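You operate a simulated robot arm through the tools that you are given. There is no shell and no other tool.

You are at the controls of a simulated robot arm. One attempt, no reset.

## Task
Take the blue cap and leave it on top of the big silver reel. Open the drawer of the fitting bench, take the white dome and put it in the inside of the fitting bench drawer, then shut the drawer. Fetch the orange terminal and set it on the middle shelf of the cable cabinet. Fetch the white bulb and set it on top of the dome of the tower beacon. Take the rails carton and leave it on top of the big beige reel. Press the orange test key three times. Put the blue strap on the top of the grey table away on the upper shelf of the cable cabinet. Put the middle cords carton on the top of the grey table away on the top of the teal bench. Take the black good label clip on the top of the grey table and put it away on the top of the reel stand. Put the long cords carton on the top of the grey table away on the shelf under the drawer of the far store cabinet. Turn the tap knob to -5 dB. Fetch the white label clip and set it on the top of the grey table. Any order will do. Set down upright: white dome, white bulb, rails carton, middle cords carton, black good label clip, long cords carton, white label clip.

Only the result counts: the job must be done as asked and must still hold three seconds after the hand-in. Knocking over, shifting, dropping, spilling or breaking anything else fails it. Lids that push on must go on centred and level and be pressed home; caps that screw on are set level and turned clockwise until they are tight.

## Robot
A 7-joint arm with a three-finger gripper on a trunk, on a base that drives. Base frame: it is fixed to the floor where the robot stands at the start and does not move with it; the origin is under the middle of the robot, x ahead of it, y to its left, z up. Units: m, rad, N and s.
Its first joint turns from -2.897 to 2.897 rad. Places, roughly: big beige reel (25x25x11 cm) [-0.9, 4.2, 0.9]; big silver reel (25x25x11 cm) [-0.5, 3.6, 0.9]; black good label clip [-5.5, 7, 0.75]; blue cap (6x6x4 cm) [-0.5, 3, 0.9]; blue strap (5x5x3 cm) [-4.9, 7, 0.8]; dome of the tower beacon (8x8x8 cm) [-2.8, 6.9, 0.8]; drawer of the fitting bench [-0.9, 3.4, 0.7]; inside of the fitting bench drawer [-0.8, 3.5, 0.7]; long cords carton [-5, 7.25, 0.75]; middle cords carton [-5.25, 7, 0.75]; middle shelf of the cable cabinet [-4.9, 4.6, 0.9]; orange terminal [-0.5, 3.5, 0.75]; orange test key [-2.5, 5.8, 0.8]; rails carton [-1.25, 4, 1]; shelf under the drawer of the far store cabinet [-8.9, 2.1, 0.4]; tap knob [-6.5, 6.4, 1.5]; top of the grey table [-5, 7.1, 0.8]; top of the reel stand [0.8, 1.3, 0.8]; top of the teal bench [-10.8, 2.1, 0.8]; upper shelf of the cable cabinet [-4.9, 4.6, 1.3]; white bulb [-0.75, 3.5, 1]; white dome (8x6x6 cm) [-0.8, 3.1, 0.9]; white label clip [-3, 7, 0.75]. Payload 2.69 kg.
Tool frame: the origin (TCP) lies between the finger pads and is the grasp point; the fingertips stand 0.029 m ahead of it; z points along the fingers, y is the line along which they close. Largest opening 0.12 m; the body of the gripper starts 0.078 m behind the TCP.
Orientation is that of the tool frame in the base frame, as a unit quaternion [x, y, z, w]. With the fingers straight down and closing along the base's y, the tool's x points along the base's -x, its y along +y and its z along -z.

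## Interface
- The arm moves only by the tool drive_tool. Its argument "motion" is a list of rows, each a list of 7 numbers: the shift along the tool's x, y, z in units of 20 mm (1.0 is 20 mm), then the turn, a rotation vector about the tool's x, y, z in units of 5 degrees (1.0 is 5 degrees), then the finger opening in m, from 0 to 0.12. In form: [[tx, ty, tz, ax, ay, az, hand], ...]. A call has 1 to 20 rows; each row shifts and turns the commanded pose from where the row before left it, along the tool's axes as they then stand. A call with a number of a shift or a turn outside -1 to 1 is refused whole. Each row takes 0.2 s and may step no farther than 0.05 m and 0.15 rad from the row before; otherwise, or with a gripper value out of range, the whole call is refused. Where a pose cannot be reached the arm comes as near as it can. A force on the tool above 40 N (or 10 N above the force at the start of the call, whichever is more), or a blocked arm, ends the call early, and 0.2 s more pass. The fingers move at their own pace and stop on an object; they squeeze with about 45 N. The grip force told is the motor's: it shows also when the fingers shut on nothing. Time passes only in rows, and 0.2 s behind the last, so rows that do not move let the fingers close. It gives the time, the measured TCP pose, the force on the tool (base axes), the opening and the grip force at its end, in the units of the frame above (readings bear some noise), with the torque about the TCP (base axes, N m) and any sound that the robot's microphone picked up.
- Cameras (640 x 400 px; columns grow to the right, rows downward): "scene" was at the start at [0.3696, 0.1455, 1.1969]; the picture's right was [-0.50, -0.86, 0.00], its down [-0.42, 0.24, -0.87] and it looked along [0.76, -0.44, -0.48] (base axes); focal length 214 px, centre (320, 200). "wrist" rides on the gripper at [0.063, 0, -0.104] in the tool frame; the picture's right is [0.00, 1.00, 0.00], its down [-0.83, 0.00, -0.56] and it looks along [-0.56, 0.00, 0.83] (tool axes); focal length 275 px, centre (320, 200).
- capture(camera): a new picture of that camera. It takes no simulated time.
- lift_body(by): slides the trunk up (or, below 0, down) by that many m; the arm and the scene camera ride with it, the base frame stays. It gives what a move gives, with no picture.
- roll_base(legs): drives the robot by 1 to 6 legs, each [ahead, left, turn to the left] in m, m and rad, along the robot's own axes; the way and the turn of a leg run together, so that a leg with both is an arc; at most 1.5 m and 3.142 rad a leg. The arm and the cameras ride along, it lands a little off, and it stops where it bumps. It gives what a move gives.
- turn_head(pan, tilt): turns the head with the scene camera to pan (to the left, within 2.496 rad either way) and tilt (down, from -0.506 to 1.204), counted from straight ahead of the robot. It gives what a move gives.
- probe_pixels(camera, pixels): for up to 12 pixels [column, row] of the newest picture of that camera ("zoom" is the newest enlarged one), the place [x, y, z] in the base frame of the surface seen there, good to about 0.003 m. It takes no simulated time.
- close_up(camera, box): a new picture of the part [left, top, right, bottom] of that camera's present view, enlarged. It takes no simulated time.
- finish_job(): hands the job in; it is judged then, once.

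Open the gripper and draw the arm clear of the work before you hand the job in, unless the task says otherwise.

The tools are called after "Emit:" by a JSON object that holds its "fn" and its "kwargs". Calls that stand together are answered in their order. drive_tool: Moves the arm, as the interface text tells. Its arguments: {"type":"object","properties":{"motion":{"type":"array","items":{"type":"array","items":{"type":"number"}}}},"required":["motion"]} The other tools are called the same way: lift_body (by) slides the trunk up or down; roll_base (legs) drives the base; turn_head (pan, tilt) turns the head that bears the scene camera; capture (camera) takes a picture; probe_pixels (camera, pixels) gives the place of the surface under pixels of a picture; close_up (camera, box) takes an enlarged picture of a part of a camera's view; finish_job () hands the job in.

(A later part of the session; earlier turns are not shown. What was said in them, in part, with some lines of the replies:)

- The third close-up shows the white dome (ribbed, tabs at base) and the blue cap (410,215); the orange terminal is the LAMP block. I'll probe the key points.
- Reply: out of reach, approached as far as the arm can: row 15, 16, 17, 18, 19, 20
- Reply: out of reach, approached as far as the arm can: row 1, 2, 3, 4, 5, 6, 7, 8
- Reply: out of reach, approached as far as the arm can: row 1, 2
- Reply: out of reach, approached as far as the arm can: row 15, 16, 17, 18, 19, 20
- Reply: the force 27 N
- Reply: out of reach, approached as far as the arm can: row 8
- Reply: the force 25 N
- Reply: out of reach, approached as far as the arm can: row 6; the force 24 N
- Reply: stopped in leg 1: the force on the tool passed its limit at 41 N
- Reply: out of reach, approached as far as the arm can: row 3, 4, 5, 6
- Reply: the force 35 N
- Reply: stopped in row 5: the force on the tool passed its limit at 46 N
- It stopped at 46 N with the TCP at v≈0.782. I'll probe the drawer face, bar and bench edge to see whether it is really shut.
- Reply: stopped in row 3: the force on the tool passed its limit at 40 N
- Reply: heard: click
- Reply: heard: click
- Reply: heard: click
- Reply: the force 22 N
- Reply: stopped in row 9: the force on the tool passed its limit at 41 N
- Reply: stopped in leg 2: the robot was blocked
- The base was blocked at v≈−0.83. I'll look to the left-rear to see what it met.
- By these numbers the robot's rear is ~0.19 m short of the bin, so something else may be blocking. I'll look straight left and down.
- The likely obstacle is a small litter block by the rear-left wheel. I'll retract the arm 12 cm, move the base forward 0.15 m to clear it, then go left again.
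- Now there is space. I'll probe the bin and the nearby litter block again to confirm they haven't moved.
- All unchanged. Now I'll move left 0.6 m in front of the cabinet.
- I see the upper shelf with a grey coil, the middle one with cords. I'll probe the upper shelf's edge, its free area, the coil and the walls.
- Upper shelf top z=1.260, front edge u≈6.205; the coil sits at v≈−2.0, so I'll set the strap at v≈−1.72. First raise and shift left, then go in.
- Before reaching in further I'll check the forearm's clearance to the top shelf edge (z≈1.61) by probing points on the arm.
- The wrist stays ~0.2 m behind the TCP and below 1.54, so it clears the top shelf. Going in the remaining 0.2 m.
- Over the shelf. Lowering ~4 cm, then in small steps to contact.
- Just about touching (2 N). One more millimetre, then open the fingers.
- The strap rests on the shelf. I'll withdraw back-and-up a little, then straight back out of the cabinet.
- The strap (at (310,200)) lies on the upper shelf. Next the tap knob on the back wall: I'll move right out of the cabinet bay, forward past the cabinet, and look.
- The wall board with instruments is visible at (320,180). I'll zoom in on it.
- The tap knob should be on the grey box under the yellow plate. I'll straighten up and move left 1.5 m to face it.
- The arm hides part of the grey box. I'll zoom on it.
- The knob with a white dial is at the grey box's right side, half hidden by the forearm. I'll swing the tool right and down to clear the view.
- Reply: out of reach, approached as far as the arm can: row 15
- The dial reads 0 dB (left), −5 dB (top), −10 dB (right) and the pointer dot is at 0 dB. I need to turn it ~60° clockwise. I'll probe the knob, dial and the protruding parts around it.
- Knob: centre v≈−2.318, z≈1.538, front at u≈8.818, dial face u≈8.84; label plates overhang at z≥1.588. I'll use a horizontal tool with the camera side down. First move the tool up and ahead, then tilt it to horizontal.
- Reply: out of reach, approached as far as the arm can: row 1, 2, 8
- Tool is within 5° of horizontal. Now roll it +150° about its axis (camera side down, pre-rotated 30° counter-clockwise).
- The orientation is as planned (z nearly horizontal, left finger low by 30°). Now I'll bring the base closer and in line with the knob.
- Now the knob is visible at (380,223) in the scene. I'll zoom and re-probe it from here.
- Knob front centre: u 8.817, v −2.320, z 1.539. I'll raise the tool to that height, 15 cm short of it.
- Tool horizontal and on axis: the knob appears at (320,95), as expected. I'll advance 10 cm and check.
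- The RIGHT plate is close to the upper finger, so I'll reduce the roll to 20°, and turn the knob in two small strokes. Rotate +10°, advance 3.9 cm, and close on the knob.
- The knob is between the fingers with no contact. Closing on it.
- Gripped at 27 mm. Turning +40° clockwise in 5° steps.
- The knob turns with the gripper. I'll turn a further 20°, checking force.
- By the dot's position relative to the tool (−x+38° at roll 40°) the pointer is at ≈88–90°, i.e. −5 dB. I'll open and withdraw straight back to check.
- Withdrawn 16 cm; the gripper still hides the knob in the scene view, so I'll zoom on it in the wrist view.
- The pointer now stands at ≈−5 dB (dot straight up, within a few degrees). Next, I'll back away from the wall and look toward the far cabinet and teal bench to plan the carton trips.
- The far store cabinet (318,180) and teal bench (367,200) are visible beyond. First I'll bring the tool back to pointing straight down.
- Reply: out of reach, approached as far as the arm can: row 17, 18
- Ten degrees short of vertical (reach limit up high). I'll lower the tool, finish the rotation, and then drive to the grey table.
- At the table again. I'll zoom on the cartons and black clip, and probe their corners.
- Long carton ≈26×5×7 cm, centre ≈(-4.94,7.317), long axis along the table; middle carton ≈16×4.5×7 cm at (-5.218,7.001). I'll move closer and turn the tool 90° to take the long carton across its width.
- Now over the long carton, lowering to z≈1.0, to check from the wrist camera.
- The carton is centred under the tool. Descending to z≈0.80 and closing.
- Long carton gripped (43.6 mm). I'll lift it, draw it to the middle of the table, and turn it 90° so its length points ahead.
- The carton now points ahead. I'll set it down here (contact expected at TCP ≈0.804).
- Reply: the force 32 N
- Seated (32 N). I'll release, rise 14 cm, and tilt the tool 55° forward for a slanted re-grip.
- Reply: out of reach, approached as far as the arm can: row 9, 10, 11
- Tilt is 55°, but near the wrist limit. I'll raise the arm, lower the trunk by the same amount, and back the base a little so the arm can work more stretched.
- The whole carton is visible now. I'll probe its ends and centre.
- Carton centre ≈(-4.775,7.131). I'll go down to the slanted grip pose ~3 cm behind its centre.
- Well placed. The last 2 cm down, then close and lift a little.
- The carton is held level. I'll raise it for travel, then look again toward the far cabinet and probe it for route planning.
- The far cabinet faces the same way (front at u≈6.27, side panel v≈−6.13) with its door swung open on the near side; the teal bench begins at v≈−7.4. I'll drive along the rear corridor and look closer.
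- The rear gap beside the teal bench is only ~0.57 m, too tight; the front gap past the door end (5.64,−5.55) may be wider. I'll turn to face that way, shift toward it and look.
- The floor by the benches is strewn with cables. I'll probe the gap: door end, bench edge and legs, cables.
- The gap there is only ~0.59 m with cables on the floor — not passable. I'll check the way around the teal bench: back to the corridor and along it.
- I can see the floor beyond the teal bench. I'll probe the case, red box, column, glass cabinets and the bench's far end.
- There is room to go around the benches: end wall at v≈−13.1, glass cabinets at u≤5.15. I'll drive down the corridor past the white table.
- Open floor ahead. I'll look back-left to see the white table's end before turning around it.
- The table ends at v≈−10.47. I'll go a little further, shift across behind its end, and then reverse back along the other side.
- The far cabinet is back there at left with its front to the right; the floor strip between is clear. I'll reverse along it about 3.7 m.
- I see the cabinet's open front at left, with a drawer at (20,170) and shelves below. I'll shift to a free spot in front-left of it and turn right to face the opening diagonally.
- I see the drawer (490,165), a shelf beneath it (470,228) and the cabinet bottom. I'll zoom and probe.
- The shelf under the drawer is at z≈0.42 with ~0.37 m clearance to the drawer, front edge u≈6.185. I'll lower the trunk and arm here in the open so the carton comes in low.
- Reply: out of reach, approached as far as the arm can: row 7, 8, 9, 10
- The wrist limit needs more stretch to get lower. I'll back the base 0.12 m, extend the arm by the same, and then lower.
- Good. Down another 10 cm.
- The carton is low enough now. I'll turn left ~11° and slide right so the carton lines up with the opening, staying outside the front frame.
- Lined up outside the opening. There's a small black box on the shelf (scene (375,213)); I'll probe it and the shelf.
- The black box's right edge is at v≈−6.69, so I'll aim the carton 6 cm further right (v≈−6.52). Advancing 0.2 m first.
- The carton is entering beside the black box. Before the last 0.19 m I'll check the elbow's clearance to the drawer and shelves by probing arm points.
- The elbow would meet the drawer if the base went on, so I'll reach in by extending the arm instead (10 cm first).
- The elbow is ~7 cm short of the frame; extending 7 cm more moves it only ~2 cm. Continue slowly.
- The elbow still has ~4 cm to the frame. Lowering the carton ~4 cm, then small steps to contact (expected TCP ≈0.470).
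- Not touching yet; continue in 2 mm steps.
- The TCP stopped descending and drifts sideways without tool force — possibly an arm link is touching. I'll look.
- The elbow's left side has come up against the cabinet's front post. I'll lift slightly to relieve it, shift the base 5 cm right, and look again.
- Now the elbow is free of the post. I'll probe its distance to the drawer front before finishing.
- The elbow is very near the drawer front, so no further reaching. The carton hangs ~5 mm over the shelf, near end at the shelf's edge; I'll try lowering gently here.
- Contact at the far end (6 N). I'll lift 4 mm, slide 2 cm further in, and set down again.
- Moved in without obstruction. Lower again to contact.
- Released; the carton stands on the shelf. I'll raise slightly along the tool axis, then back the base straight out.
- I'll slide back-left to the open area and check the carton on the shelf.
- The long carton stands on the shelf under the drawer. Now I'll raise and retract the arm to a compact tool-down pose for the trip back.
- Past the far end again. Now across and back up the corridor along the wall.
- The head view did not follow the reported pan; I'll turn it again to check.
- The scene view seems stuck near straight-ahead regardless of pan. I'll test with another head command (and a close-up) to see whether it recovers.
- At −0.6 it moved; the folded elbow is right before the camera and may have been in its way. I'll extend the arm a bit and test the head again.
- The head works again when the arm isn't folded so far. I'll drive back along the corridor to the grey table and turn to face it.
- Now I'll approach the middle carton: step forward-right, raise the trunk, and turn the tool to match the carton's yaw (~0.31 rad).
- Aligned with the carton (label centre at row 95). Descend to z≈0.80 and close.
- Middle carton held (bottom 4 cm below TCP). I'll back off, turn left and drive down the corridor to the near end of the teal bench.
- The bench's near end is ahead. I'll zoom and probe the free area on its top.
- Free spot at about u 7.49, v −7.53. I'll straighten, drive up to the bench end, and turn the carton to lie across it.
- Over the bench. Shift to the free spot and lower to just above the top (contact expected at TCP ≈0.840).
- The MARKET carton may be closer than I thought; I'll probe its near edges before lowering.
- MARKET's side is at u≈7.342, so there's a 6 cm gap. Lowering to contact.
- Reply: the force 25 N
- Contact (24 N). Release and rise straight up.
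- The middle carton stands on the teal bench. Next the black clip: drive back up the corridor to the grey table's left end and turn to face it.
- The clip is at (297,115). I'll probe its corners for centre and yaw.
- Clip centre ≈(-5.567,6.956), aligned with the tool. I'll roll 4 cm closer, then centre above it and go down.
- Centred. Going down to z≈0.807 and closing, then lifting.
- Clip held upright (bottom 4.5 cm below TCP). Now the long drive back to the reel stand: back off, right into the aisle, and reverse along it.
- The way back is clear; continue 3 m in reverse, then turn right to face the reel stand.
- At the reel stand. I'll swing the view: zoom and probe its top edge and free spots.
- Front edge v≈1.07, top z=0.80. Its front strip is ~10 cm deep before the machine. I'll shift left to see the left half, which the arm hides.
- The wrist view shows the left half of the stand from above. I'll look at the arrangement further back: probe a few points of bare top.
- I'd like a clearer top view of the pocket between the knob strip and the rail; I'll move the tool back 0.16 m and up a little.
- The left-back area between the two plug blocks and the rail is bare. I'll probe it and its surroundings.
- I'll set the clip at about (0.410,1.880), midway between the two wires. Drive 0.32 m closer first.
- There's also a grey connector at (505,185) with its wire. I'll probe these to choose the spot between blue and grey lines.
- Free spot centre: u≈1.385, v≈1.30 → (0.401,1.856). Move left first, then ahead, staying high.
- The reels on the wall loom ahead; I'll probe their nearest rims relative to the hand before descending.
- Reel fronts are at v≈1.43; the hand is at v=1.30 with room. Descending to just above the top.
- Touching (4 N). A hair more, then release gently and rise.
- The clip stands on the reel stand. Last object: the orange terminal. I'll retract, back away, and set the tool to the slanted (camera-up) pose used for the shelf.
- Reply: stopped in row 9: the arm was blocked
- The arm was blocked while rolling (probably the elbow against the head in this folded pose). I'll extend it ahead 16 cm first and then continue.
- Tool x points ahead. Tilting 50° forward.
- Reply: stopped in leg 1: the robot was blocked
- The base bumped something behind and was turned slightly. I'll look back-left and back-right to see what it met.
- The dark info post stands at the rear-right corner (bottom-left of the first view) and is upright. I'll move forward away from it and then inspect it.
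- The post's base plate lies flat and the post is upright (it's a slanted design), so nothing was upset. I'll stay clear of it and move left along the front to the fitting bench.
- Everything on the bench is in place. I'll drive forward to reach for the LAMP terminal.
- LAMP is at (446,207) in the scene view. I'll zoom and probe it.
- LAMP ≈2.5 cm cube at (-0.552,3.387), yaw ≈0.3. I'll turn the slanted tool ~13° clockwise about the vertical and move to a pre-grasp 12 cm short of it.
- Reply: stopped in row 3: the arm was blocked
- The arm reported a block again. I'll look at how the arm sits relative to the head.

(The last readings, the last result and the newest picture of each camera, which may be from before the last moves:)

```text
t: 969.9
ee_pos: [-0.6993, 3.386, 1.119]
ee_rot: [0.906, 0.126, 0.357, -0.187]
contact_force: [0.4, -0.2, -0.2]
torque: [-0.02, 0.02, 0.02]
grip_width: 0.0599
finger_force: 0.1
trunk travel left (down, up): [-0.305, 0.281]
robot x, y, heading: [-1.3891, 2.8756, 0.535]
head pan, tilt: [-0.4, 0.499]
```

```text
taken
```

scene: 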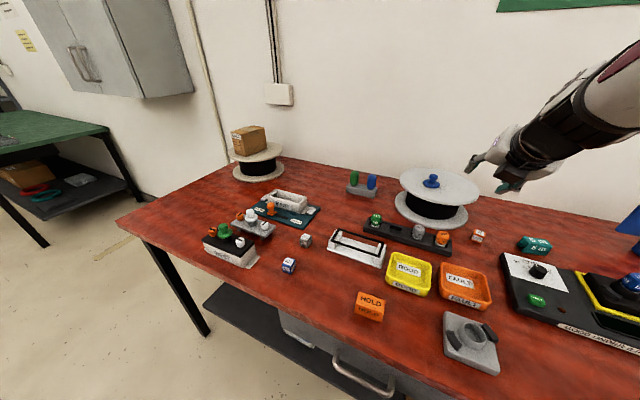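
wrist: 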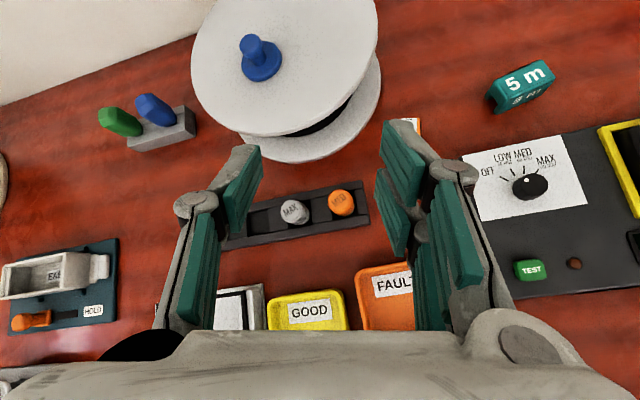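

The head was being pushed: the elbow is up against it. I'll turn the head away and move the tool right and ahead to pull the elbow off.

Emit:
{"fn": "turn_head", "kwargs": {"pan": 0.5, "tilt": 0.6}}

Emit:
{"fn": "drive_tool", "kwargs": {"motion": [[0.3, 1, 0.3, 0, 0, 0, 0.06], [0.3, 1, 0.3, 0, 0, 0, 0.06], [0.3, 1, 0.3, 0, 0, 0, 0.06], [0.3, 1, 0.3, 0, 0, 0, 0.06], [0.3, 1, 0.3, 0, 0, 0, 0.06]]}}

Emit:
{"fn": "capture", "kwargs": {"camera": "scene"}}

```text
t: 971.1
ee_pos: [-0.6998, 3.3861, 1.1184]
ee_rot: [0.906, 0.127, 0.358, -0.185]
contact_force: [0.6, 0.3, -0.3]
torque: [-0.01, 0.0, 0.01]
grip_width: 0.0598
finger_force: 0.0
trunk travel left (down, up): [-0.305, 0.281]
robot x, y, heading: [-1.3893, 2.8765, 0.535]
head pan, tilt: [0.499, 0.6]
```

```text
t: 972.3
ee_pos: [-0.6228, 3.3122, 1.0972]
ee_rot: [0.906, 0.13, 0.36, -0.182]
contact_force: [0.3, 0.8, -0.5]
torque: [-0.03, -0.03, -0.02]
grip_width: 0.0598
finger_force: 0.1
trunk travel left (down, up): [-0.305, 0.281]
robot x, y, heading: [-1.3925, 2.8732, 0.537]
head pan, tilt: [0.499, 0.6]
```

```text
taken
```

scene: 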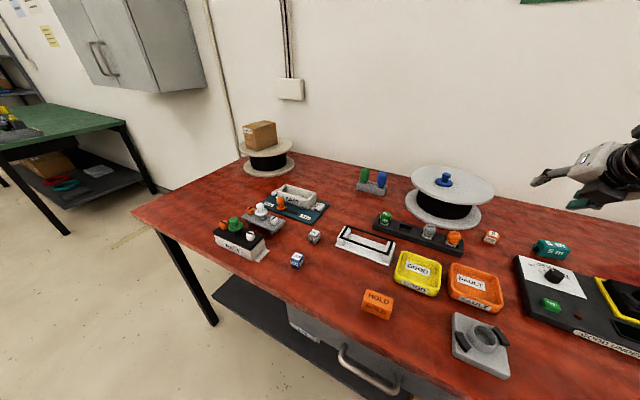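

I'd rather return to the natural wrist posture: untilt, then roll back 180° (tool-down, as for the bulb), and pick the terminal from above.

Emit:
{"fn": "drive_tool", "kwargs": {"motion": [[0, 0, 0, 0, -1, 0, 0.06], [0, 0, 0, 0, -1, 0, 0.06], [0, 0, 0, 0, -1, 0, 0.06], [0, 0, 0, 0, -1, 0, 0.06], [0, 0, 0, 0, -1, 0, 0.06], [0, 0, 0, 0, -1, 0, 0.06], [0, 0, 0, 0, -1, 0, 0.06], [0, 0, 0, 0, -1, 0, 0.06], [0, 0, 0, 0, -1, 0, 0.06], [0, 0, 0, 0, -1, 0, 0.06]]}}

Emit:
{"fn": "drive_tool", "kwargs": {"motion": [[0, 0, 0, 0, 0, 1, 0.06], [0, 0, 0, 0, 0, 1, 0.06], [0, 0, 0, 0, 0, 1, 0.06], [0, 0, 0, 0, 0, 1, 0.06], [0, 0, 0, 0, 0, 1, 0.06], [0, 0, 0, 0, 0, 1, 0.06], [0, 0, 0, 0, 0, 1, 0.06], [0, 0, 0, 0, 0, 1, 0.06], [0, 0, 0, 0, 0, 1, 0.06], [0, 0, 0, 0, 0, 1, 0.06], [0, 0, 0, 0, 0, 1, 0.06], [0, 0, 0, 0, 0, 1, 0.06], [0, 0, 0, 0, 0, 1, 0.06], [0, 0, 0, 0, 0, 1, 0.06], [0, 0, 0, 0, 0, 1, 0.06], [0, 0, 0, 0, 0, 1, 0.06], [0, 0, 0, 0, 0, 1, 0.06], [0, 0, 0, 0, 0, 1, 0.06], [0, 0, 0, 0, 0, 1, 0.06], [0, 0, 0, 0, 0, 1, 0.06]]}}

```text
t: 974.5
ee_pos: [-0.6241, 3.3132, 1.0949]
ee_rot: [0.973, 0.194, -0.058, -0.109]
contact_force: [-0.9, -0.5, 0.4]
torque: [0.02, -0.06, 0.01]
grip_width: 0.06
finger_force: 0.1
trunk travel left (down, up): [-0.305, 0.281]
robot x, y, heading: [-1.3853, 2.8739, 0.541]
head pan, tilt: [0.499, 0.6]
```

```text
t: 978.7
ee_pos: [-0.6249, 3.3118, 1.0956]
ee_rot: [0.774, -0.621, -0.12, -0.028]
contact_force: [0.4, 0.4, 0.1]
torque: [0.02, -0.01, 0.02]
grip_width: 0.0598
finger_force: 0.0
trunk travel left (down, up): [-0.305, 0.281]
robot x, y, heading: [-1.388, 2.8759, 0.542]
head pan, tilt: [0.499, 0.6]
```

Emit:
{"fn": "drive_tool", "kwargs": {"motion": [[0, 0, 0, 0.4, 0.84, 0, 0.06], [0, 0, 0, 0.4, 0.84, 0, 0.06], [0, 0, 0, 0.4, 0.84, 0, 0.06], [0, 0, 0, 0, 0, 1, 0.06], [0, 0, 0, 0, 0, 1, 0.06], [0, 0, 0, 0, 0, 1, 0.06], [0, 0, 0, 0, 0, 1, 0.06], [0, 0, 0, 0, 0, 1, 0.06], [0, 0, 0, 0, 0, 1, 0.06], [0, 0, 0, 0, 0, 1, 0.06], [0, 0, 0, 0, 0, 1, 0.06], [0, 0, 0, 0, 0, 1, 0.06], [0, 0, 0, 0, 0, 1, 0.06], [0, 0, 0, 0, 0, 1, 0.06], [0, 0, 0, 0, 0, 1, 0.06], [0, 0, 0, 0, 0, 1, 0.06], [0, 0, 0, 0, 0, 1, 0.06]]}}

Emit:
{"fn": "capture", "kwargs": {"camera": "wrist"}}

```text
t: 982.3
ee_pos: [-0.6253, 3.3133, 1.095]
ee_rot: [-0.279, 0.96, 0.0, -0.002]
contact_force: [-0.1, 0.3, 0.0]
torque: [0.01, -0.01, -0.02]
grip_width: 0.0599
finger_force: 0.1
trunk travel left (down, up): [-0.305, 0.281]
robot x, y, heading: [-1.3913, 2.8757, 0.537]
head pan, tilt: [0.499, 0.6]
```

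```text
taken
```

wrist: 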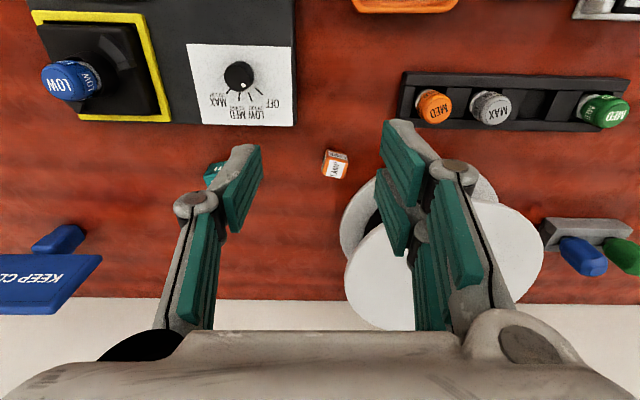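

Back in the natural posture; LAMP is at (336,165). I'll move over it, turning ~15° clockwise to match its yaw.

Emit:
{"fn": "drive_tool", "kwargs": {"motion": [[-0.843, 0.195, 0.95, 0, 0, 0, 0.06], [-0.843, 0.195, 0.95, 0, 0, 0, 0.06], [-0.843, 0.195, 0.95, 0, 0, 0, 0.06], [-0.843, 0.195, 0.95, 0, 0, 0, 0.06], [-0.843, 0.195, 0.95, 0, 0, 0, 0.06], [-0.843, 0.195, 0.95, 0, 0, 0, 0.06], [0, 0, 0, 0, 0, 1, 0.06], [0, 0, 0, 0, 0, 1, 0.06], [0, 0, 0, 0, 0, 1, 0.06]]}}

Emit:
{"fn": "capture", "kwargs": {"camera": "wrist"}}

Emit:
{"fn": "close_up", "kwargs": {"camera": "wrist", "box": [270, 60, 370, 140]}}

```text
t: 984.3
ee_pos: [-0.5529, 3.3884, 0.9811]
ee_rot: [-0.151, 0.989, 0.001, -0.002]
contact_force: [-0.6, 0.3, -0.6]
torque: [-0.03, 0.01, -0.02]
grip_width: 0.0601
finger_force: 0.0
trunk travel left (down, up): [-0.305, 0.281]
robot x, y, heading: [-1.3855, 2.8748, 0.541]
head pan, tilt: [0.499, 0.6]
```

```text
taken
```

wrist: 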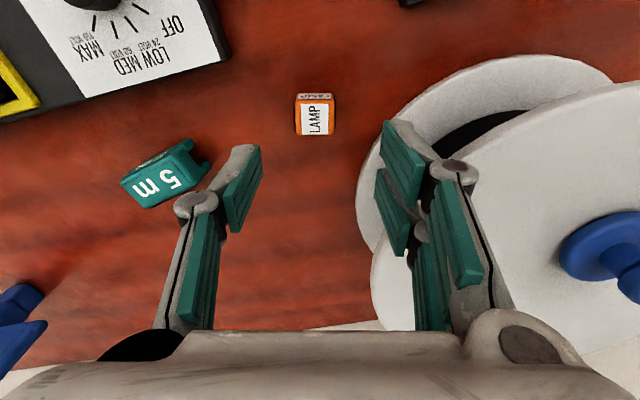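

```text
5.00 times, centred on (320, 100) of wrist
```

zoom: 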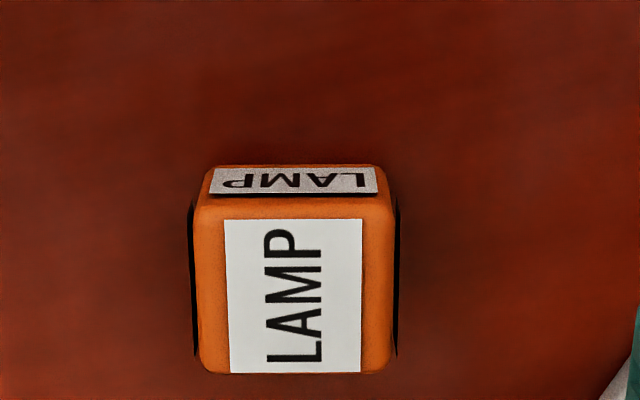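

Aligned with the cube; 4 mm right correction, then down to z≈0.885 with a 4.5 cm opening, and close.

Emit:
{"fn": "drive_tool", "kwargs": {"motion": [[0, -0.18, 0.8, 0, 0, 0, 0.045], [0, 0, 1, 0, 0, 0, 0.045], [0, 0, 1, 0, 0, 0, 0.045], [0, 0, 1, 0, 0, 0, 0.045], [0, 0, 0.95, 0, 0, 0, 0.045]]}}

Emit:
{"fn": "capture", "kwargs": {"camera": "wrist"}}

```text
t: 985.5
ee_pos: [-0.5512, 3.383, 0.8861]
ee_rot: [-0.152, 0.988, 0.001, -0.002]
contact_force: [1.1, -0.2, 0.1]
torque: [0.04, 0.0, 0.0]
grip_width: 0.0452
finger_force: 0.0
trunk travel left (down, up): [-0.305, 0.281]
robot x, y, heading: [-1.3845, 2.8748, 0.54]
head pan, tilt: [0.499, 0.6]
```

```text
taken
```

wrist: 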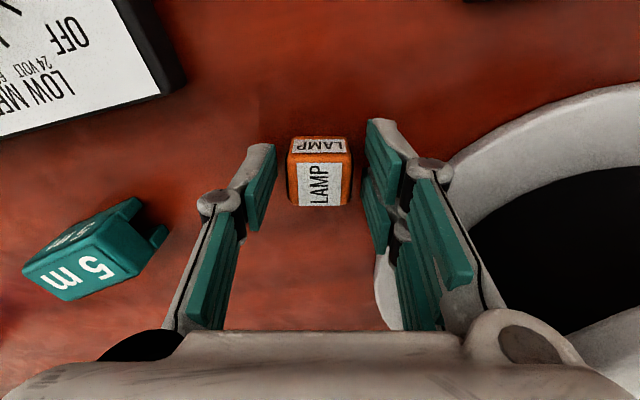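

The terminal is between the fingers, reel clear. Close, then lift straight up.

Emit:
{"fn": "drive_tool", "kwargs": {"motion": [[0, 0, 0, 0, 0, 0, 0.0], [0, 0, 0, 0, 0, 0, 0.0], [0, 0, 0, 0, 0, 0, 0.0]]}}

Emit:
{"fn": "drive_tool", "kwargs": {"motion": [[0, 0, -0.5, 0, 0, 0, 0.0], [0, 0, -1, 0, 0, 0, 0.0], [0, 0, -1, 0, 0, 0, 0.0], [0, 0, -1, 0, 0, 0, 0.0], [0, 0, -1, 0, 0, 0, 0.0], [0, 0, -1, 0, 0, 0, 0.0], [0, 0, -1, 0, 0, 0, 0.0], [0, 0, -1, 0, 0, 0, 0.0], [0, 0, -1, 0, 0, 0, 0.0], [0, 0, -1, 0, 0, 0, 0.0], [0.5, 0, -1, 0, 0, 0, 0.0], [1, 0, 0, 0, 0, -0.5, 0.0], [1, 0, 0, 0, 0, -0.5, 0.0], [1, 0, 0, 0, 0, -0.5, 0.0], [1, 0, 0, 0, 0, -0.5, 0.0], [1, 0, 0, 0, 0, -0.5, 0.0], [1, 0, 0, 0, 0, -0.25, 0.0]]}}

Emit:
{"fn": "capture", "kwargs": {"camera": "wrist"}}

```text
t: 986.3
ee_pos: [-0.5538, 3.385, 0.8859]
ee_rot: [-0.152, 0.988, 0.001, -0.002]
contact_force: [0.0, -0.8, 0.1]
torque: [0.0, 0.01, 0.0]
grip_width: 0.0288
finger_force: 45.2
trunk travel left (down, up): [-0.305, 0.281]
robot x, y, heading: [-1.3868, 2.8754, 0.536]
head pan, tilt: [0.499, 0.6]
```

```text
t: 989.9
ee_pos: [-0.6711, 3.3337, 1.0954]
ee_rot: [-0.27, 0.963, 0.001, -0.003]
contact_force: [-0.2, 0.3, 0.0]
torque: [-0.02, -0.01, 0.02]
grip_width: 0.029
finger_force: 45.6
trunk travel left (down, up): [-0.305, 0.281]
robot x, y, heading: [-1.3848, 2.8726, 0.538]
head pan, tilt: [0.499, 0.6]
```

```text
taken
```

wrist: 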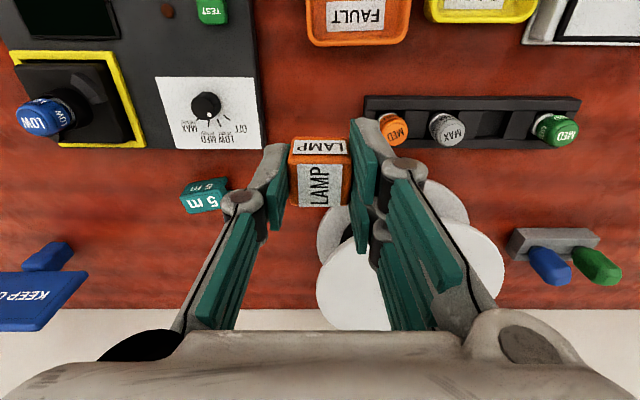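

Terminal held (29 mm). I'll back away from the bench, turn along the wall and drive to the cable cabinet.

Emit:
{"fn": "roll_base", "kwargs": {"legs": [[-0.45, 0, 0], [0, 0, 1.574], [1.4, 0, 0], [0.87, 0, 0]]}}

Emit:
{"fn": "turn_head", "kwargs": {"pan": 0.9, "tilt": 0.6}}

Emit:
{"fn": "capture", "kwargs": {"camera": "scene"}}

```text
t: 1007.1
ee_pos: [-3.3235, 5.334, 1.0958]
ee_rot: [0.868, -0.496, 0.0, 0.003]
contact_force: [-0.7, 0.2, -0.3]
torque: [0.02, 0.0, 0.0]
grip_width: 0.029
finger_force: 44.9
trunk travel left (down, up): [-0.305, 0.281]
robot x, y, heading: [-2.8756, 4.6117, 2.103]
head pan, tilt: [0.499, 0.6]
```

```text
t: 1008.0
ee_pos: [-3.3264, 5.3342, 1.0954]
ee_rot: [0.869, -0.496, 0.0, 0.002]
contact_force: [-0.5, 0.6, -1.3]
torque: [0.0, -0.01, 0.02]
grip_width: 0.0289
finger_force: 44.8
trunk travel left (down, up): [-0.305, 0.281]
robot x, y, heading: [-2.876, 4.6119, 2.1]
head pan, tilt: [0.901, 0.6]
```

```text
taken
```

scene: 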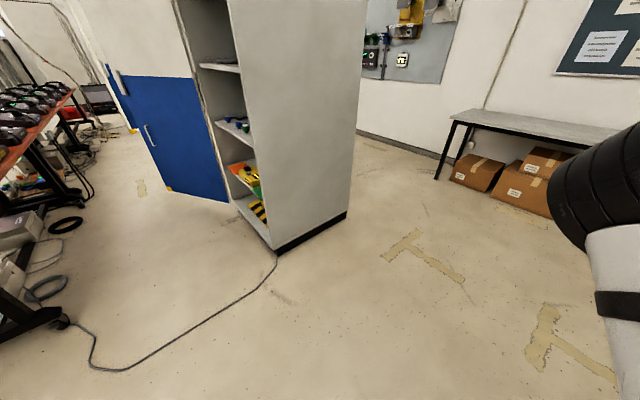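

In position beside the cabinet. I'll tilt the tool 50° forward (camera side down this time) and retract it a bit so it clears the side panel.

Emit:
{"fn": "drive_tool", "kwargs": {"motion": [[0, 0, 0, 0, -1, 0, 0.0], [0, 0, 0, 0, -1, 0, 0.0], [0, 0, 0, 0, -1, 0, 0.0], [0, 0, 0, 0, -1, 0, 0.0], [0, 0, 0, 0, -1, 0, 0.0], [0, 0, 0, 0, -1, 0, 0.0], [0, 0, 0, 0, -1, 0, 0.0], [0, 0, 0, 0, -1, 0, 0.0], [0, 0, 0, 0, -1, 0, 0.0], [0, 0, 0, 0, -1, 0, 0.0], [0.643, 0, -0.765, 0, 0, 0, 0.0], [0.643, 0, -0.765, 0, 0, 0, 0.0], [0.643, 0, -0.765, 0, 0, 0, 0.0], [0.643, 0, -0.765, 0, 0, 0, 0.0], [0.643, 0, -0.765, 0, 0, 0, 0.0], [0.643, 0, -0.765, 0, 0, 0, 0.0], [0.643, 0, -0.765, 0, 0, 0, 0.0], [0.643, 0, -0.765, 0, 0, 0, 0.0]]}}

```text
t: 1012.0
ee_pos: [-3.2121, 5.2165, 1.0899]
ee_rot: [0.767, -0.49, -0.354, -0.215]
contact_force: [1.5, -0.5, 0.4]
torque: [0.01, -0.02, 0.02]
grip_width: 0.029
finger_force: 45.1
trunk travel left (down, up): [-0.305, 0.281]
robot x, y, heading: [-2.875, 4.6118, 2.096]
head pan, tilt: [0.901, 0.6]
stopped in row 18: the arm was blocked; the commanded pose is now the measured one
```

Retracted to u≈6.12 (a slight block at the end, elbow near the head). That clears the cabinet's front edge; I'll straighten the base, back 4 cm and move left in front of the shelves.

Emit:
{"fn": "roll_base", "kwargs": {"legs": [[-0.04, 0, 0.016], [0, 1.0, 0]]}}

Emit:
{"fn": "turn_head", "kwargs": {"pan": 0.4, "tilt": 0.5}}

Emit:
{"fn": "capture", "kwargs": {"camera": "scene"}}

```text
t: 1017.7
ee_pos: [-4.0737, 4.6456, 1.0907]
ee_rot: [0.772, -0.481, -0.358, -0.211]
contact_force: [0.2, 0.5, -0.1]
torque: [-0.01, -0.06, 0.0]
grip_width: 0.0288
finger_force: 44.5
trunk travel left (down, up): [-0.305, 0.281]
robot x, y, heading: [-3.7213, 4.0512, 2.127]
head pan, tilt: [0.901, 0.6]
```

```text
t: 1018.6
ee_pos: [-4.0746, 4.6465, 1.0911]
ee_rot: [0.772, -0.481, -0.357, -0.213]
contact_force: [0.8, -0.3, -0.1]
torque: [-0.04, 0.0, 0.03]
grip_width: 0.0289
finger_force: 44.9
trunk travel left (down, up): [-0.305, 0.281]
robot x, y, heading: [-3.7222, 4.0477, 2.122]
head pan, tilt: [0.4, 0.499]
```

```text
taken
```

scene: 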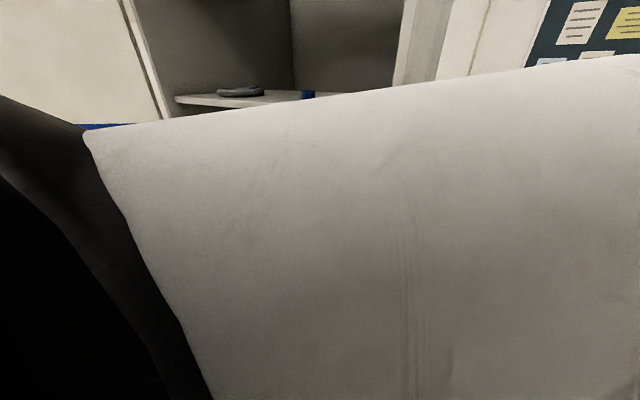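

The upper arm has swung right in front of the head camera. Here beside the cabinet I can stretch the arm forward freely, which should pull the elbow away.

Emit:
{"fn": "drive_tool", "kwargs": {"motion": [[-0.643, 0, 0.765, 0, 0, 0, 0.0], [-0.643, 0, 0.765, 0, 0, 0, 0.0], [-0.643, 0, 0.765, 0, 0, 0, 0.0], [-0.643, 0, 0.765, 0, 0, 0, 0.0], [-0.643, 0, 0.765, 0, 0, 0, 0.0], [-0.643, 0, 0.765, 0, 0, 0, 0.0], [-0.643, 0, 0.765, 0, 0, 0, 0.0], [-0.643, 0, 0.765, 0, 0, 0, 0.0], [-0.643, 0, 0.765, 0, 0, 0, 0.0], [-0.643, 0, 0.765, 0, 0, 0, 0.0]]}}

Emit:
{"fn": "capture", "kwargs": {"camera": "scene"}}

```text
t: 1020.8
ee_pos: [-4.164, 4.8257, 1.0861]
ee_rot: [0.772, -0.481, -0.358, -0.211]
contact_force: [0.1, 0.8, 1.0]
torque: [-0.01, 0.0, -0.02]
grip_width: 0.0288
finger_force: 44.2
trunk travel left (down, up): [-0.305, 0.281]
robot x, y, heading: [-3.7214, 4.0525, 2.118]
head pan, tilt: [0.4, 0.499]
```

```text
taken
```

scene: 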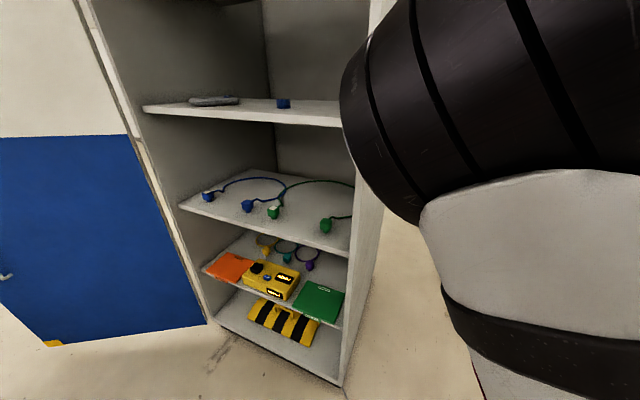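

Now I can see the shelves. The strap sits on the upper shelf; cords lie on the middle one. I'll zoom and probe for a free spot.

Emit:
{"fn": "close_up", "kwargs": {"camera": "scene", "box": [165, 150, 365, 265]}}

Emit:
{"fn": "probe_pixels", "kwargs": {"camera": "scene", "pixels": [[208, 197], [247, 205], [273, 211], [325, 225], [185, 207], [300, 240], [345, 252], [300, 205], [225, 195], [290, 185], [330, 200], [295, 222]]}}

```text
3.20 times, centred on (265, 208) of scene
```

zoom: 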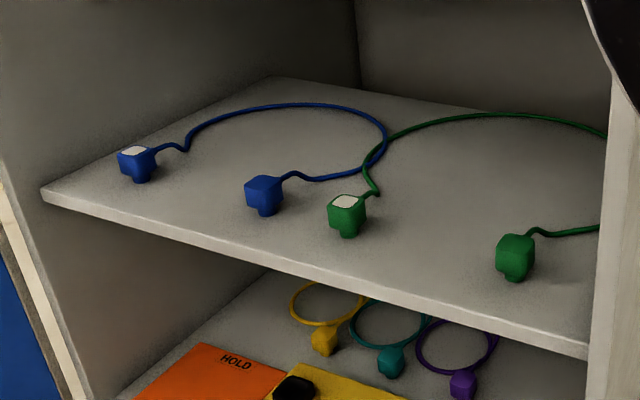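

```text
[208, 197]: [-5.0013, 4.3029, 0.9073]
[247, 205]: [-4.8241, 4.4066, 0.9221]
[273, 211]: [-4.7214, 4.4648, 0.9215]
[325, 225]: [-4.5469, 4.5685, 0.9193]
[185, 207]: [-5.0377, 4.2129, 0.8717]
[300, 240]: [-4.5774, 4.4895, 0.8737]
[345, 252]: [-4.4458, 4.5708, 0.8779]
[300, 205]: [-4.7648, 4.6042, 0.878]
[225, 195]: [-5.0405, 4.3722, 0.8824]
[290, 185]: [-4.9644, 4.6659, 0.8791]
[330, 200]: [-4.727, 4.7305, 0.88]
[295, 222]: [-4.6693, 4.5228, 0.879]
```

The gap between the two green plugs (v −1.72…−1.57) is free: target u≈6.31, v≈−1.645. I'll retract just enough (14 cm) to pass the panel edge and move left.

Emit:
{"fn": "drive_tool", "kwargs": {"motion": [[0.643, 0, -0.765, 0, 0, 0, 0.0], [0.643, 0, -0.765, 0, 0, 0, 0.0], [0.643, 0, -0.765, 0, 0, 0, 0.0], [0.643, 0, -0.765, 0, 0, 0, 0.0], [0.643, 0, -0.765, 0, 0, 0, 0.0], [0.643, 0, -0.765, 0, 0, 0, 0.0], [0.643, 0, -0.765, 0, 0, 0, 0.0]]}}

Emit:
{"fn": "roll_base", "kwargs": {"legs": [[-0.03, 0, -0.006], [0, 0.54, 0]]}}

Emit:
{"fn": "capture", "kwargs": {"camera": "wrist"}}

Emit:
{"fn": "capture", "kwargs": {"camera": "scene"}}

```text
t: 1021.7
ee_pos: [-4.0517, 4.8066, 1.0864]
ee_rot: [0.727, -0.549, -0.33, -0.25]
contact_force: [0.7, -0.7, -0.5]
torque: [0.01, 0.0, 0.02]
grip_width: 0.0287
finger_force: 45.0
trunk travel left (down, up): [-0.305, 0.281]
robot x, y, heading: [-3.721, 4.0491, 2.127]
head pan, tilt: [0.4, 0.499]
stopped in row 4: the arm was blocked; the commanded pose is now the measured one
```

```text
t: 1024.6
ee_pos: [-4.3686, 4.5845, 1.0878]
ee_rot: [0.732, -0.539, -0.331, -0.252]
contact_force: [0.8, 0.6, -0.1]
torque: [-0.03, -0.03, -0.02]
grip_width: 0.0291
finger_force: 45.0
trunk travel left (down, up): [-0.305, 0.281]
robot x, y, heading: [-4.0133, 3.8426, 2.159]
head pan, tilt: [0.4, 0.499]
stopped in leg 2: the force on the tool passed its limit at 67 N (the readings are from after the stop); the commanded pose is now the measured one
```

```text
taken
```

wrist: 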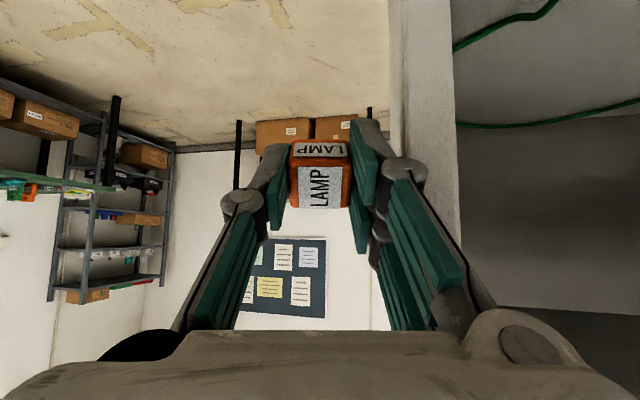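

```text
taken
```

scene: 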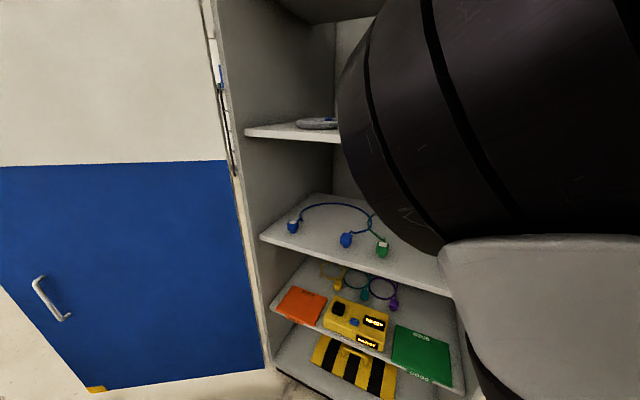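

The elbow blocked the retraction and the hand touched the panel edge (LAMP still held). I'll keep the arm as it is and use base and trunk only: first back off and right to free it.

Emit:
{"fn": "roll_base", "kwargs": {"legs": [[-0.12, -0.06, 0]]}}

Emit:
{"fn": "capture", "kwargs": {"camera": "wrist"}}

```text
t: 1025.8
ee_pos: [-4.2539, 4.5217, 1.0874]
ee_rot: [0.732, -0.539, -0.332, -0.251]
contact_force: [-0.2, 0.6, -0.1]
torque: [-0.05, 0.0, 0.02]
grip_width: 0.0287
finger_force: 44.4
trunk travel left (down, up): [-0.305, 0.281]
robot x, y, heading: [-3.8993, 3.7749, 2.168]
head pan, tilt: [0.4, 0.499]
```

```text
taken
```

wrist: 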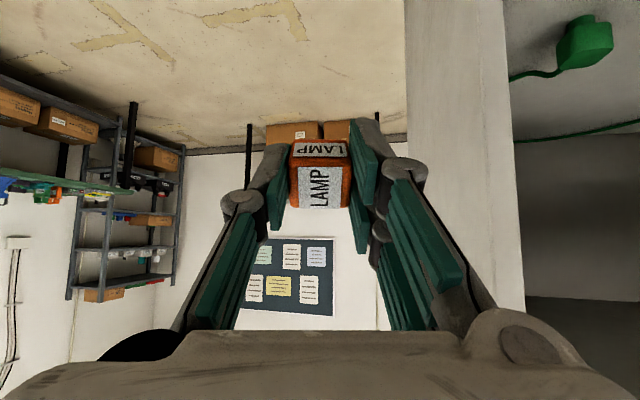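

Free. Now slide left 0.33 m (hand stays outside at u≈6.05), then lower the trunk so the terminal is at shelf height.

Emit:
{"fn": "roll_base", "kwargs": {"legs": [[0, 0.33, 0]]}}

Emit:
{"fn": "lift_body", "kwargs": {"by": -0.12}}

Emit:
{"fn": "capture", "kwargs": {"camera": "wrist"}}

Emit:
{"fn": "capture", "kwargs": {"camera": "scene"}}

```text
t: 1027.3
ee_pos: [-4.3842, 4.4524, 1.0879]
ee_rot: [0.752, -0.511, -0.339, -0.241]
contact_force: [-0.7, -0.1, 0.1]
torque: [0.0, -0.03, -0.01]
grip_width: 0.0287
finger_force: 44.9
trunk travel left (down, up): [-0.305, 0.281]
robot x, y, heading: [-3.9776, 3.7414, 2.239]
head pan, tilt: [0.4, 0.499]
stopped in leg 1: the robot was blocked; the commanded pose is now the measured one
```

```text
t: 1028.8
ee_pos: [-4.3834, 4.4542, 0.9675]
ee_rot: [0.752, -0.512, -0.34, -0.24]
contact_force: [0.2, -0.8, -0.3]
torque: [0.01, 0.03, 0.0]
grip_width: 0.0286
finger_force: 44.9
trunk travel left (down, up): [-0.185, 0.401]
robot x, y, heading: [-3.9746, 3.7398, 2.245]
head pan, tilt: [0.4, 0.499]
```

```text
taken
```

wrist: 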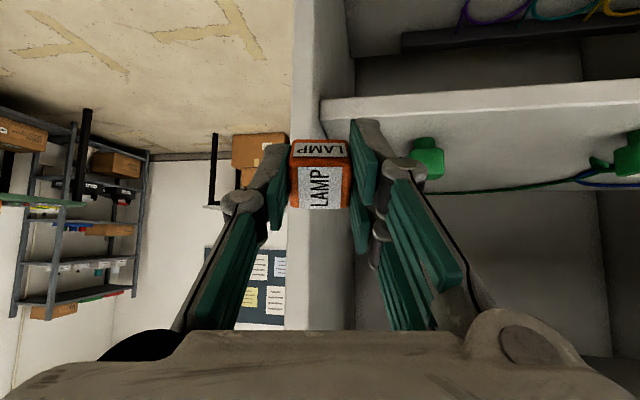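

```text
taken
```

scene: 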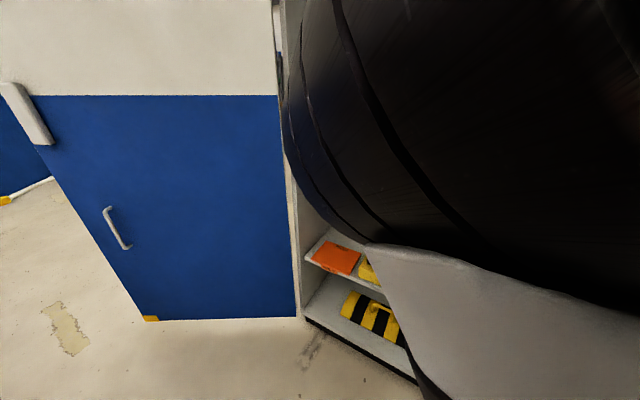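

The base met the wheeled bench end behind-left. Turning the base left in place swings its tail away and points the hand into the opening; I'll do that.

Emit:
{"fn": "roll_base", "kwargs": {"legs": [[0, 0, 0.37]]}}

Emit:
{"fn": "capture", "kwargs": {"camera": "wrist"}}

```text
t: 1030.4
ee_pos: [-4.6222, 4.2506, 0.968]
ee_rot: [0.836, -0.359, -0.379, -0.171]
contact_force: [-0.4, -0.7, -0.2]
torque: [-0.01, -0.01, 0.0]
grip_width: 0.0291
finger_force: 44.4
trunk travel left (down, up): [-0.185, 0.401]
robot x, y, heading: [-3.975, 3.7357, 2.617]
head pan, tilt: [0.4, 0.499]
```

```text
taken
```

wrist: 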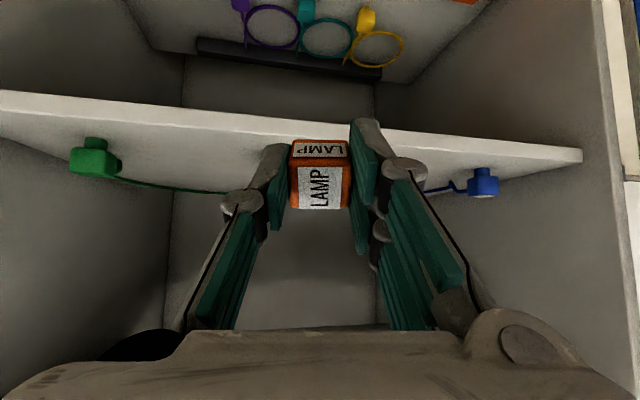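

The hand now points into the opening over the middle shelf. Before driving in I'll check where the elbow is with the scene camera.

Emit:
{"fn": "capture", "kwargs": {"camera": "scene"}}

Emit:
{"fn": "probe_pixels", "kwargs": {"camera": "scene", "pixels": [[320, 60], [400, 100], [500, 150], [330, 200], [450, 250], [600, 60], [300, 120], [420, 220], [560, 300], [380, 250]]}}

```text
taken
```

scene: 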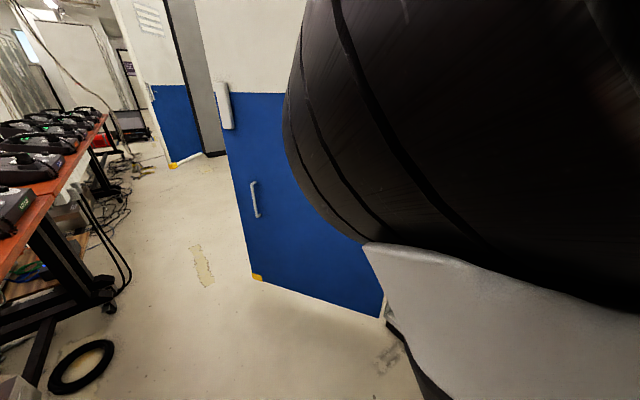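

```text
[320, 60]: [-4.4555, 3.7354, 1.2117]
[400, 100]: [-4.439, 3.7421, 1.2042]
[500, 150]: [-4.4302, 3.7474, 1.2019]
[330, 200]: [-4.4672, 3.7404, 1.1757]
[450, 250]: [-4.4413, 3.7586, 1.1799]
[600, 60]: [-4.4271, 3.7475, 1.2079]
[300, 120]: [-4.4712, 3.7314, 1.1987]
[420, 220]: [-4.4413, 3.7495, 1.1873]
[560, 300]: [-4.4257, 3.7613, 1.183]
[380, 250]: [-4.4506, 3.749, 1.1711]
```

The elbow stays well outside the cabinet. Driving in along the planned diagonal (half first).

Emit:
{"fn": "roll_base", "kwargs": {"legs": [[0.09, -0.122, 0]]}}

Emit:
{"fn": "capture", "kwargs": {"camera": "wrist"}}

```text
t: 1031.8
ee_pos: [-4.6373, 4.4065, 0.9683]
ee_rot: [0.835, -0.361, -0.378, -0.172]
contact_force: [-0.2, 0.0, -1.3]
torque: [-0.01, -0.02, -0.01]
grip_width: 0.0287
finger_force: 45.6
trunk travel left (down, up): [-0.185, 0.401]
robot x, y, heading: [-3.9947, 3.895, 2.622]
head pan, tilt: [0.4, 0.499]
```

```text
taken
```

wrist: 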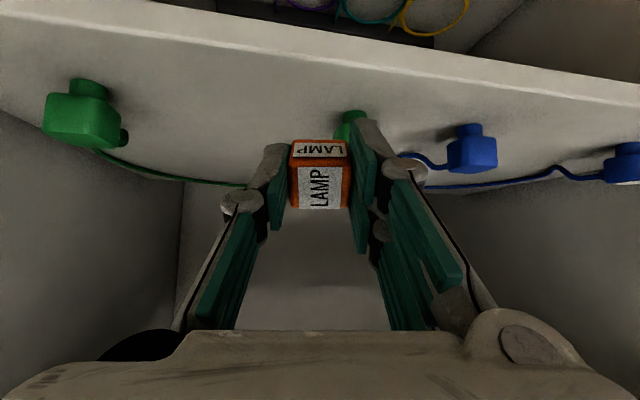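

I'll go right first to keep clear of the left green plug, then ahead.

Emit:
{"fn": "roll_base", "kwargs": {"legs": [[0, -0.1, 0], [0.085, -0.02, 0]]}}

Emit:
{"fn": "capture", "kwargs": {"camera": "wrist"}}

```text
t: 1033.6
ee_pos: [-4.6498, 4.5506, 0.9683]
ee_rot: [0.835, -0.361, -0.379, -0.172]
contact_force: [-0.7, -0.4, -0.1]
torque: [0.0, -0.01, 0.01]
grip_width: 0.0288
finger_force: 44.4
trunk travel left (down, up): [-0.185, 0.401]
robot x, y, heading: [-4.0086, 4.0398, 2.624]
head pan, tilt: [0.4, 0.499]
```

```text
taken
```

wrist: 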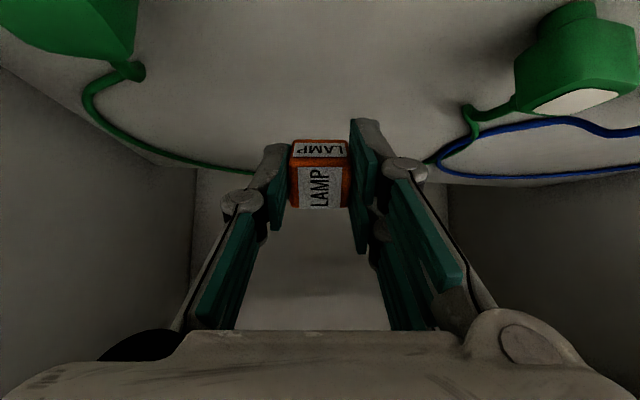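

The terminal is right between the plugs. I'll probe the cord and shelf near the landing point before lowering.

Emit:
{"fn": "probe_pixels", "kwargs": {"camera": "wrist", "pixels": [[130, 140], [190, 161], [235, 170], [440, 150], [320, 110], [250, 120], [400, 110], [120, 60], [560, 60], [470, 115]]}}

```text
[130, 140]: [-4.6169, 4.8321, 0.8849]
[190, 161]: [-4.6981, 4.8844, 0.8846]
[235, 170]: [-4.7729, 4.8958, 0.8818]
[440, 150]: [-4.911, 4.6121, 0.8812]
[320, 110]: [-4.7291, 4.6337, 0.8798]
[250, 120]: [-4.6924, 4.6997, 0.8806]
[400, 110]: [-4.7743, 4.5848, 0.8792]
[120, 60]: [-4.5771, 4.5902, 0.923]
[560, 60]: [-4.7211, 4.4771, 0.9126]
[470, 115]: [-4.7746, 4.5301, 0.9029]
```

Clear landing. Lowering with the trunk.

Emit:
{"fn": "lift_body", "kwargs": {"by": -0.048}}

Emit:
{"fn": "lift_body", "kwargs": {"by": -0.006}}

```text
t: 1034.5
ee_pos: [-4.6519, 4.551, 0.9206]
ee_rot: [0.834, -0.361, -0.379, -0.172]
contact_force: [0.0, -1.6, -0.5]
torque: [0.01, -0.01, 0.04]
grip_width: 0.0287
finger_force: 45.1
trunk travel left (down, up): [-0.137, 0.449]
robot x, y, heading: [-4.0091, 4.0419, 2.62]
head pan, tilt: [0.4, 0.499]
```

```text
t: 1035.0
ee_pos: [-4.6518, 4.551, 0.9151]
ee_rot: [0.835, -0.36, -0.38, -0.171]
contact_force: [0.7, -1.5, 12.6]
torque: [-0.18, 0.24, 0.05]
grip_width: 0.029
finger_force: 45.1
trunk travel left (down, up): [-0.131, 0.455]
robot x, y, heading: [-4.0093, 4.0382, 2.623]
head pan, tilt: [0.4, 0.499]
```

Touching (13 N). Opening the fingers to release.

Emit:
{"fn": "drive_tool", "kwargs": {"motion": [[0, 0, 0, 0, 0, 0, 0.04], [0, 0, 0, 0, 0, 0, 0.05], [0, 0, 0, 0, 0, 0, 0.05]]}}

Emit:
{"fn": "capture", "kwargs": {"camera": "wrist"}}

```text
t: 1035.8
ee_pos: [-4.6507, 4.5502, 0.9141]
ee_rot: [0.835, -0.361, -0.379, -0.172]
contact_force: [0.2, 1.7, 3.2]
torque: [0.0, 0.08, -0.03]
grip_width: 0.0518
finger_force: 0.1
trunk travel left (down, up): [-0.131, 0.455]
robot x, y, heading: [-4.0076, 4.0387, 2.622]
head pan, tilt: [0.4, 0.499]
```

```text
taken
```

wrist: 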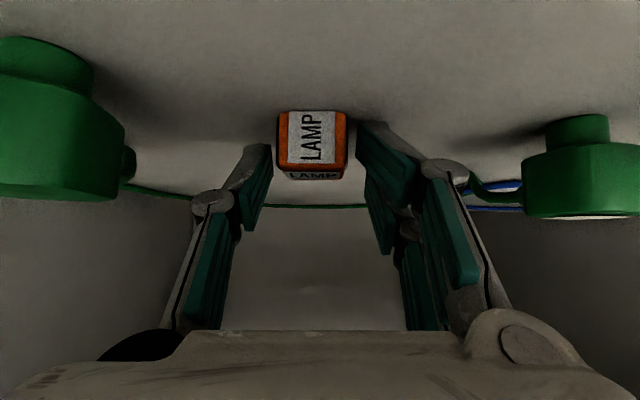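

The terminal rests on the shelf. I'll raise the trunk 4 cm to clear the plugs, then back out along the way in.

Emit:
{"fn": "lift_body", "kwargs": {"by": 0.04}}

Emit:
{"fn": "capture", "kwargs": {"camera": "wrist"}}

Emit:
{"fn": "roll_base", "kwargs": {"legs": [[-0.085, 0.02, 0], [-0.05, 0.1, 0]]}}

Emit:
{"fn": "capture", "kwargs": {"camera": "wrist"}}

```text
t: 1036.7
ee_pos: [-4.6522, 4.5505, 0.9531]
ee_rot: [0.834, -0.361, -0.379, -0.172]
contact_force: [1.2, 0.2, -0.7]
torque: [-0.01, 0.01, 0.03]
grip_width: 0.0502
finger_force: 0.0
trunk travel left (down, up): [-0.171, 0.415]
robot x, y, heading: [-4.009, 4.0389, 2.62]
head pan, tilt: [0.4, 0.499]
```

```text
taken
```

wrist: 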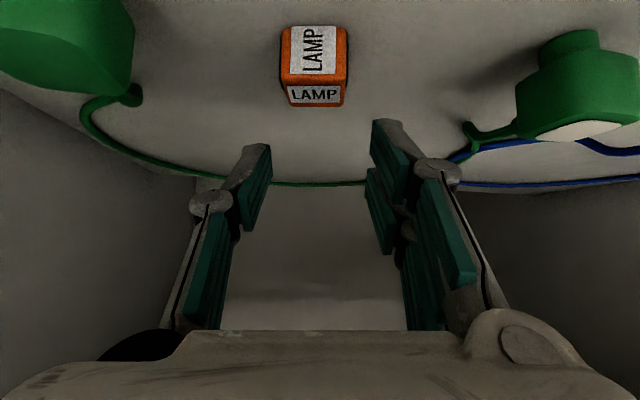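

```text
t: 1038.5
ee_pos: [-4.5905, 4.3845, 0.9534]
ee_rot: [0.834, -0.362, -0.378, -0.172]
contact_force: [0.7, 0.1, 0.1]
torque: [-0.01, 0.02, 0.0]
grip_width: 0.0497
finger_force: 0.1
trunk travel left (down, up): [-0.171, 0.415]
robot x, y, heading: [-3.9497, 3.8676, 2.616]
head pan, tilt: [0.4, 0.499]
```

```text
taken
```

wrist: 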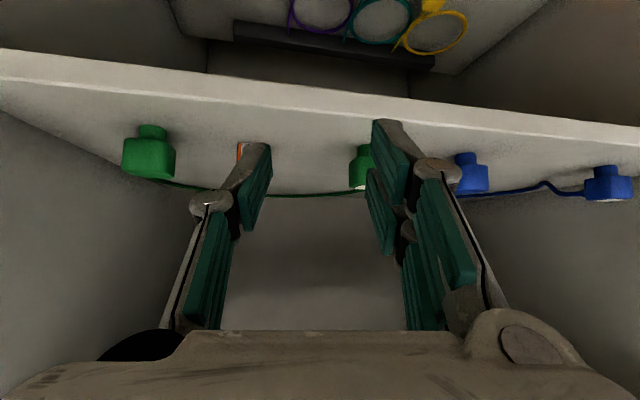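

The LAMP terminal sits on the middle shelf between the green plugs, fingers open and clear. I'll back off a few more centimetres so the arm is well away, then confirm with the wrist view.

Emit:
{"fn": "roll_base", "kwargs": {"legs": [[-0.06, 0, 0]]}}

Emit:
{"fn": "drive_tool", "kwargs": {"motion": [[0, 0, 0, 0, 0, 0, 0.08], [0, 0, 0, 0, 0, 0, 0.08]]}}

Emit:
{"fn": "capture", "kwargs": {"camera": "wrist"}}

```text
t: 1039.5
ee_pos: [-4.5351, 4.3531, 0.9537]
ee_rot: [0.834, -0.363, -0.378, -0.173]
contact_force: [0.1, 0.0, -0.3]
torque: [-0.03, 0.01, -0.04]
grip_width: 0.05
finger_force: 0.0
trunk travel left (down, up): [-0.171, 0.415]
robot x, y, heading: [-3.8943, 3.8349, 2.619]
head pan, tilt: [0.4, 0.499]
```

```text
t: 1040.1
ee_pos: [-4.5343, 4.3519, 0.9535]
ee_rot: [0.834, -0.364, -0.377, -0.173]
contact_force: [0.4, -0.5, 0.1]
torque: [-0.03, 0.02, -0.02]
grip_width: 0.08
finger_force: 0.1
trunk travel left (down, up): [-0.171, 0.415]
robot x, y, heading: [-3.8957, 3.8397, 2.618]
head pan, tilt: [0.4, 0.499]
```

```text
taken
```

wrist: 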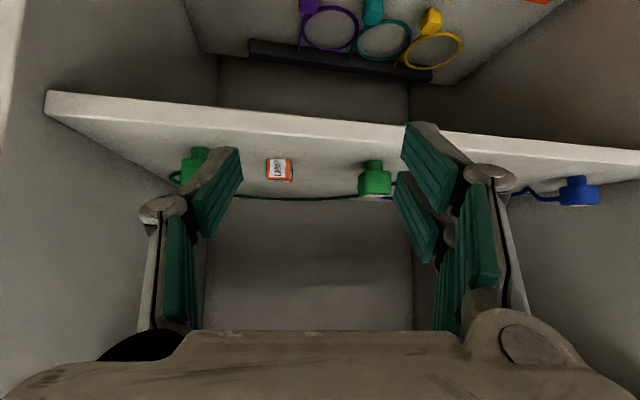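

The LAMP terminal (280,168) stands on the middle shelf between the plugs, the gripper is open and clear, and every other item was checked in place. Handing in.

Emit:
{"fn": "finish_job", "kwargs": {}}

```text
The job is handed in.
```

I finished all the steps and handed the job in. My last views showed each item in place, but a few points below could count against it.

| Step | Result |
|---|---|
| Blue cap | On top of the big silver reel, about 5 cm from its centre |
| White dome | Upright in the fitting bench drawer; the drawer is shut, with its front back where it started |
| Rails carton | Upright on the big beige reel |
| Orange terminal | On the middle shelf of the cable cabinet, between the two green plugs |
| White bulb | Upright on the yellow dome, which I took to be the tower beacon's |
| Orange test key | Pressed three times, one click heard each time |
| Blue strap | Flat on the upper shelf of the cable cabinet |
| Middle cords carton | Upright on the teal bench |
| Black good label clip | Upright on the reel stand |
| Long cords carton | Upright on the shelf under the drawer of the far store cabinet, with its near end close to the front edge |
| White label clip | Upright on the grey table |
| Tap knob | Turned from 0 dB to −5 dB |

What may count against it:
- **Knob angle:** the pointer reads −5 dB to within about 5°. I did not go back to refine it.
- **Base bumps:** the base was stopped by a small piece of litter near the bin, the info post by the reel stand, and the wheeled end of the bench near the cable cabinet. The bin, litter and post looked undisturbed. I did not re-check the bench.
- **Arm contacts:** the elbow touched the front post of the far store cabinet. The hand hit the edge of the cable cabinet's side panel hard enough to trip the force limit, at 67 N. I saw nothing move.

The gripper is open and outside the cable cabinet.
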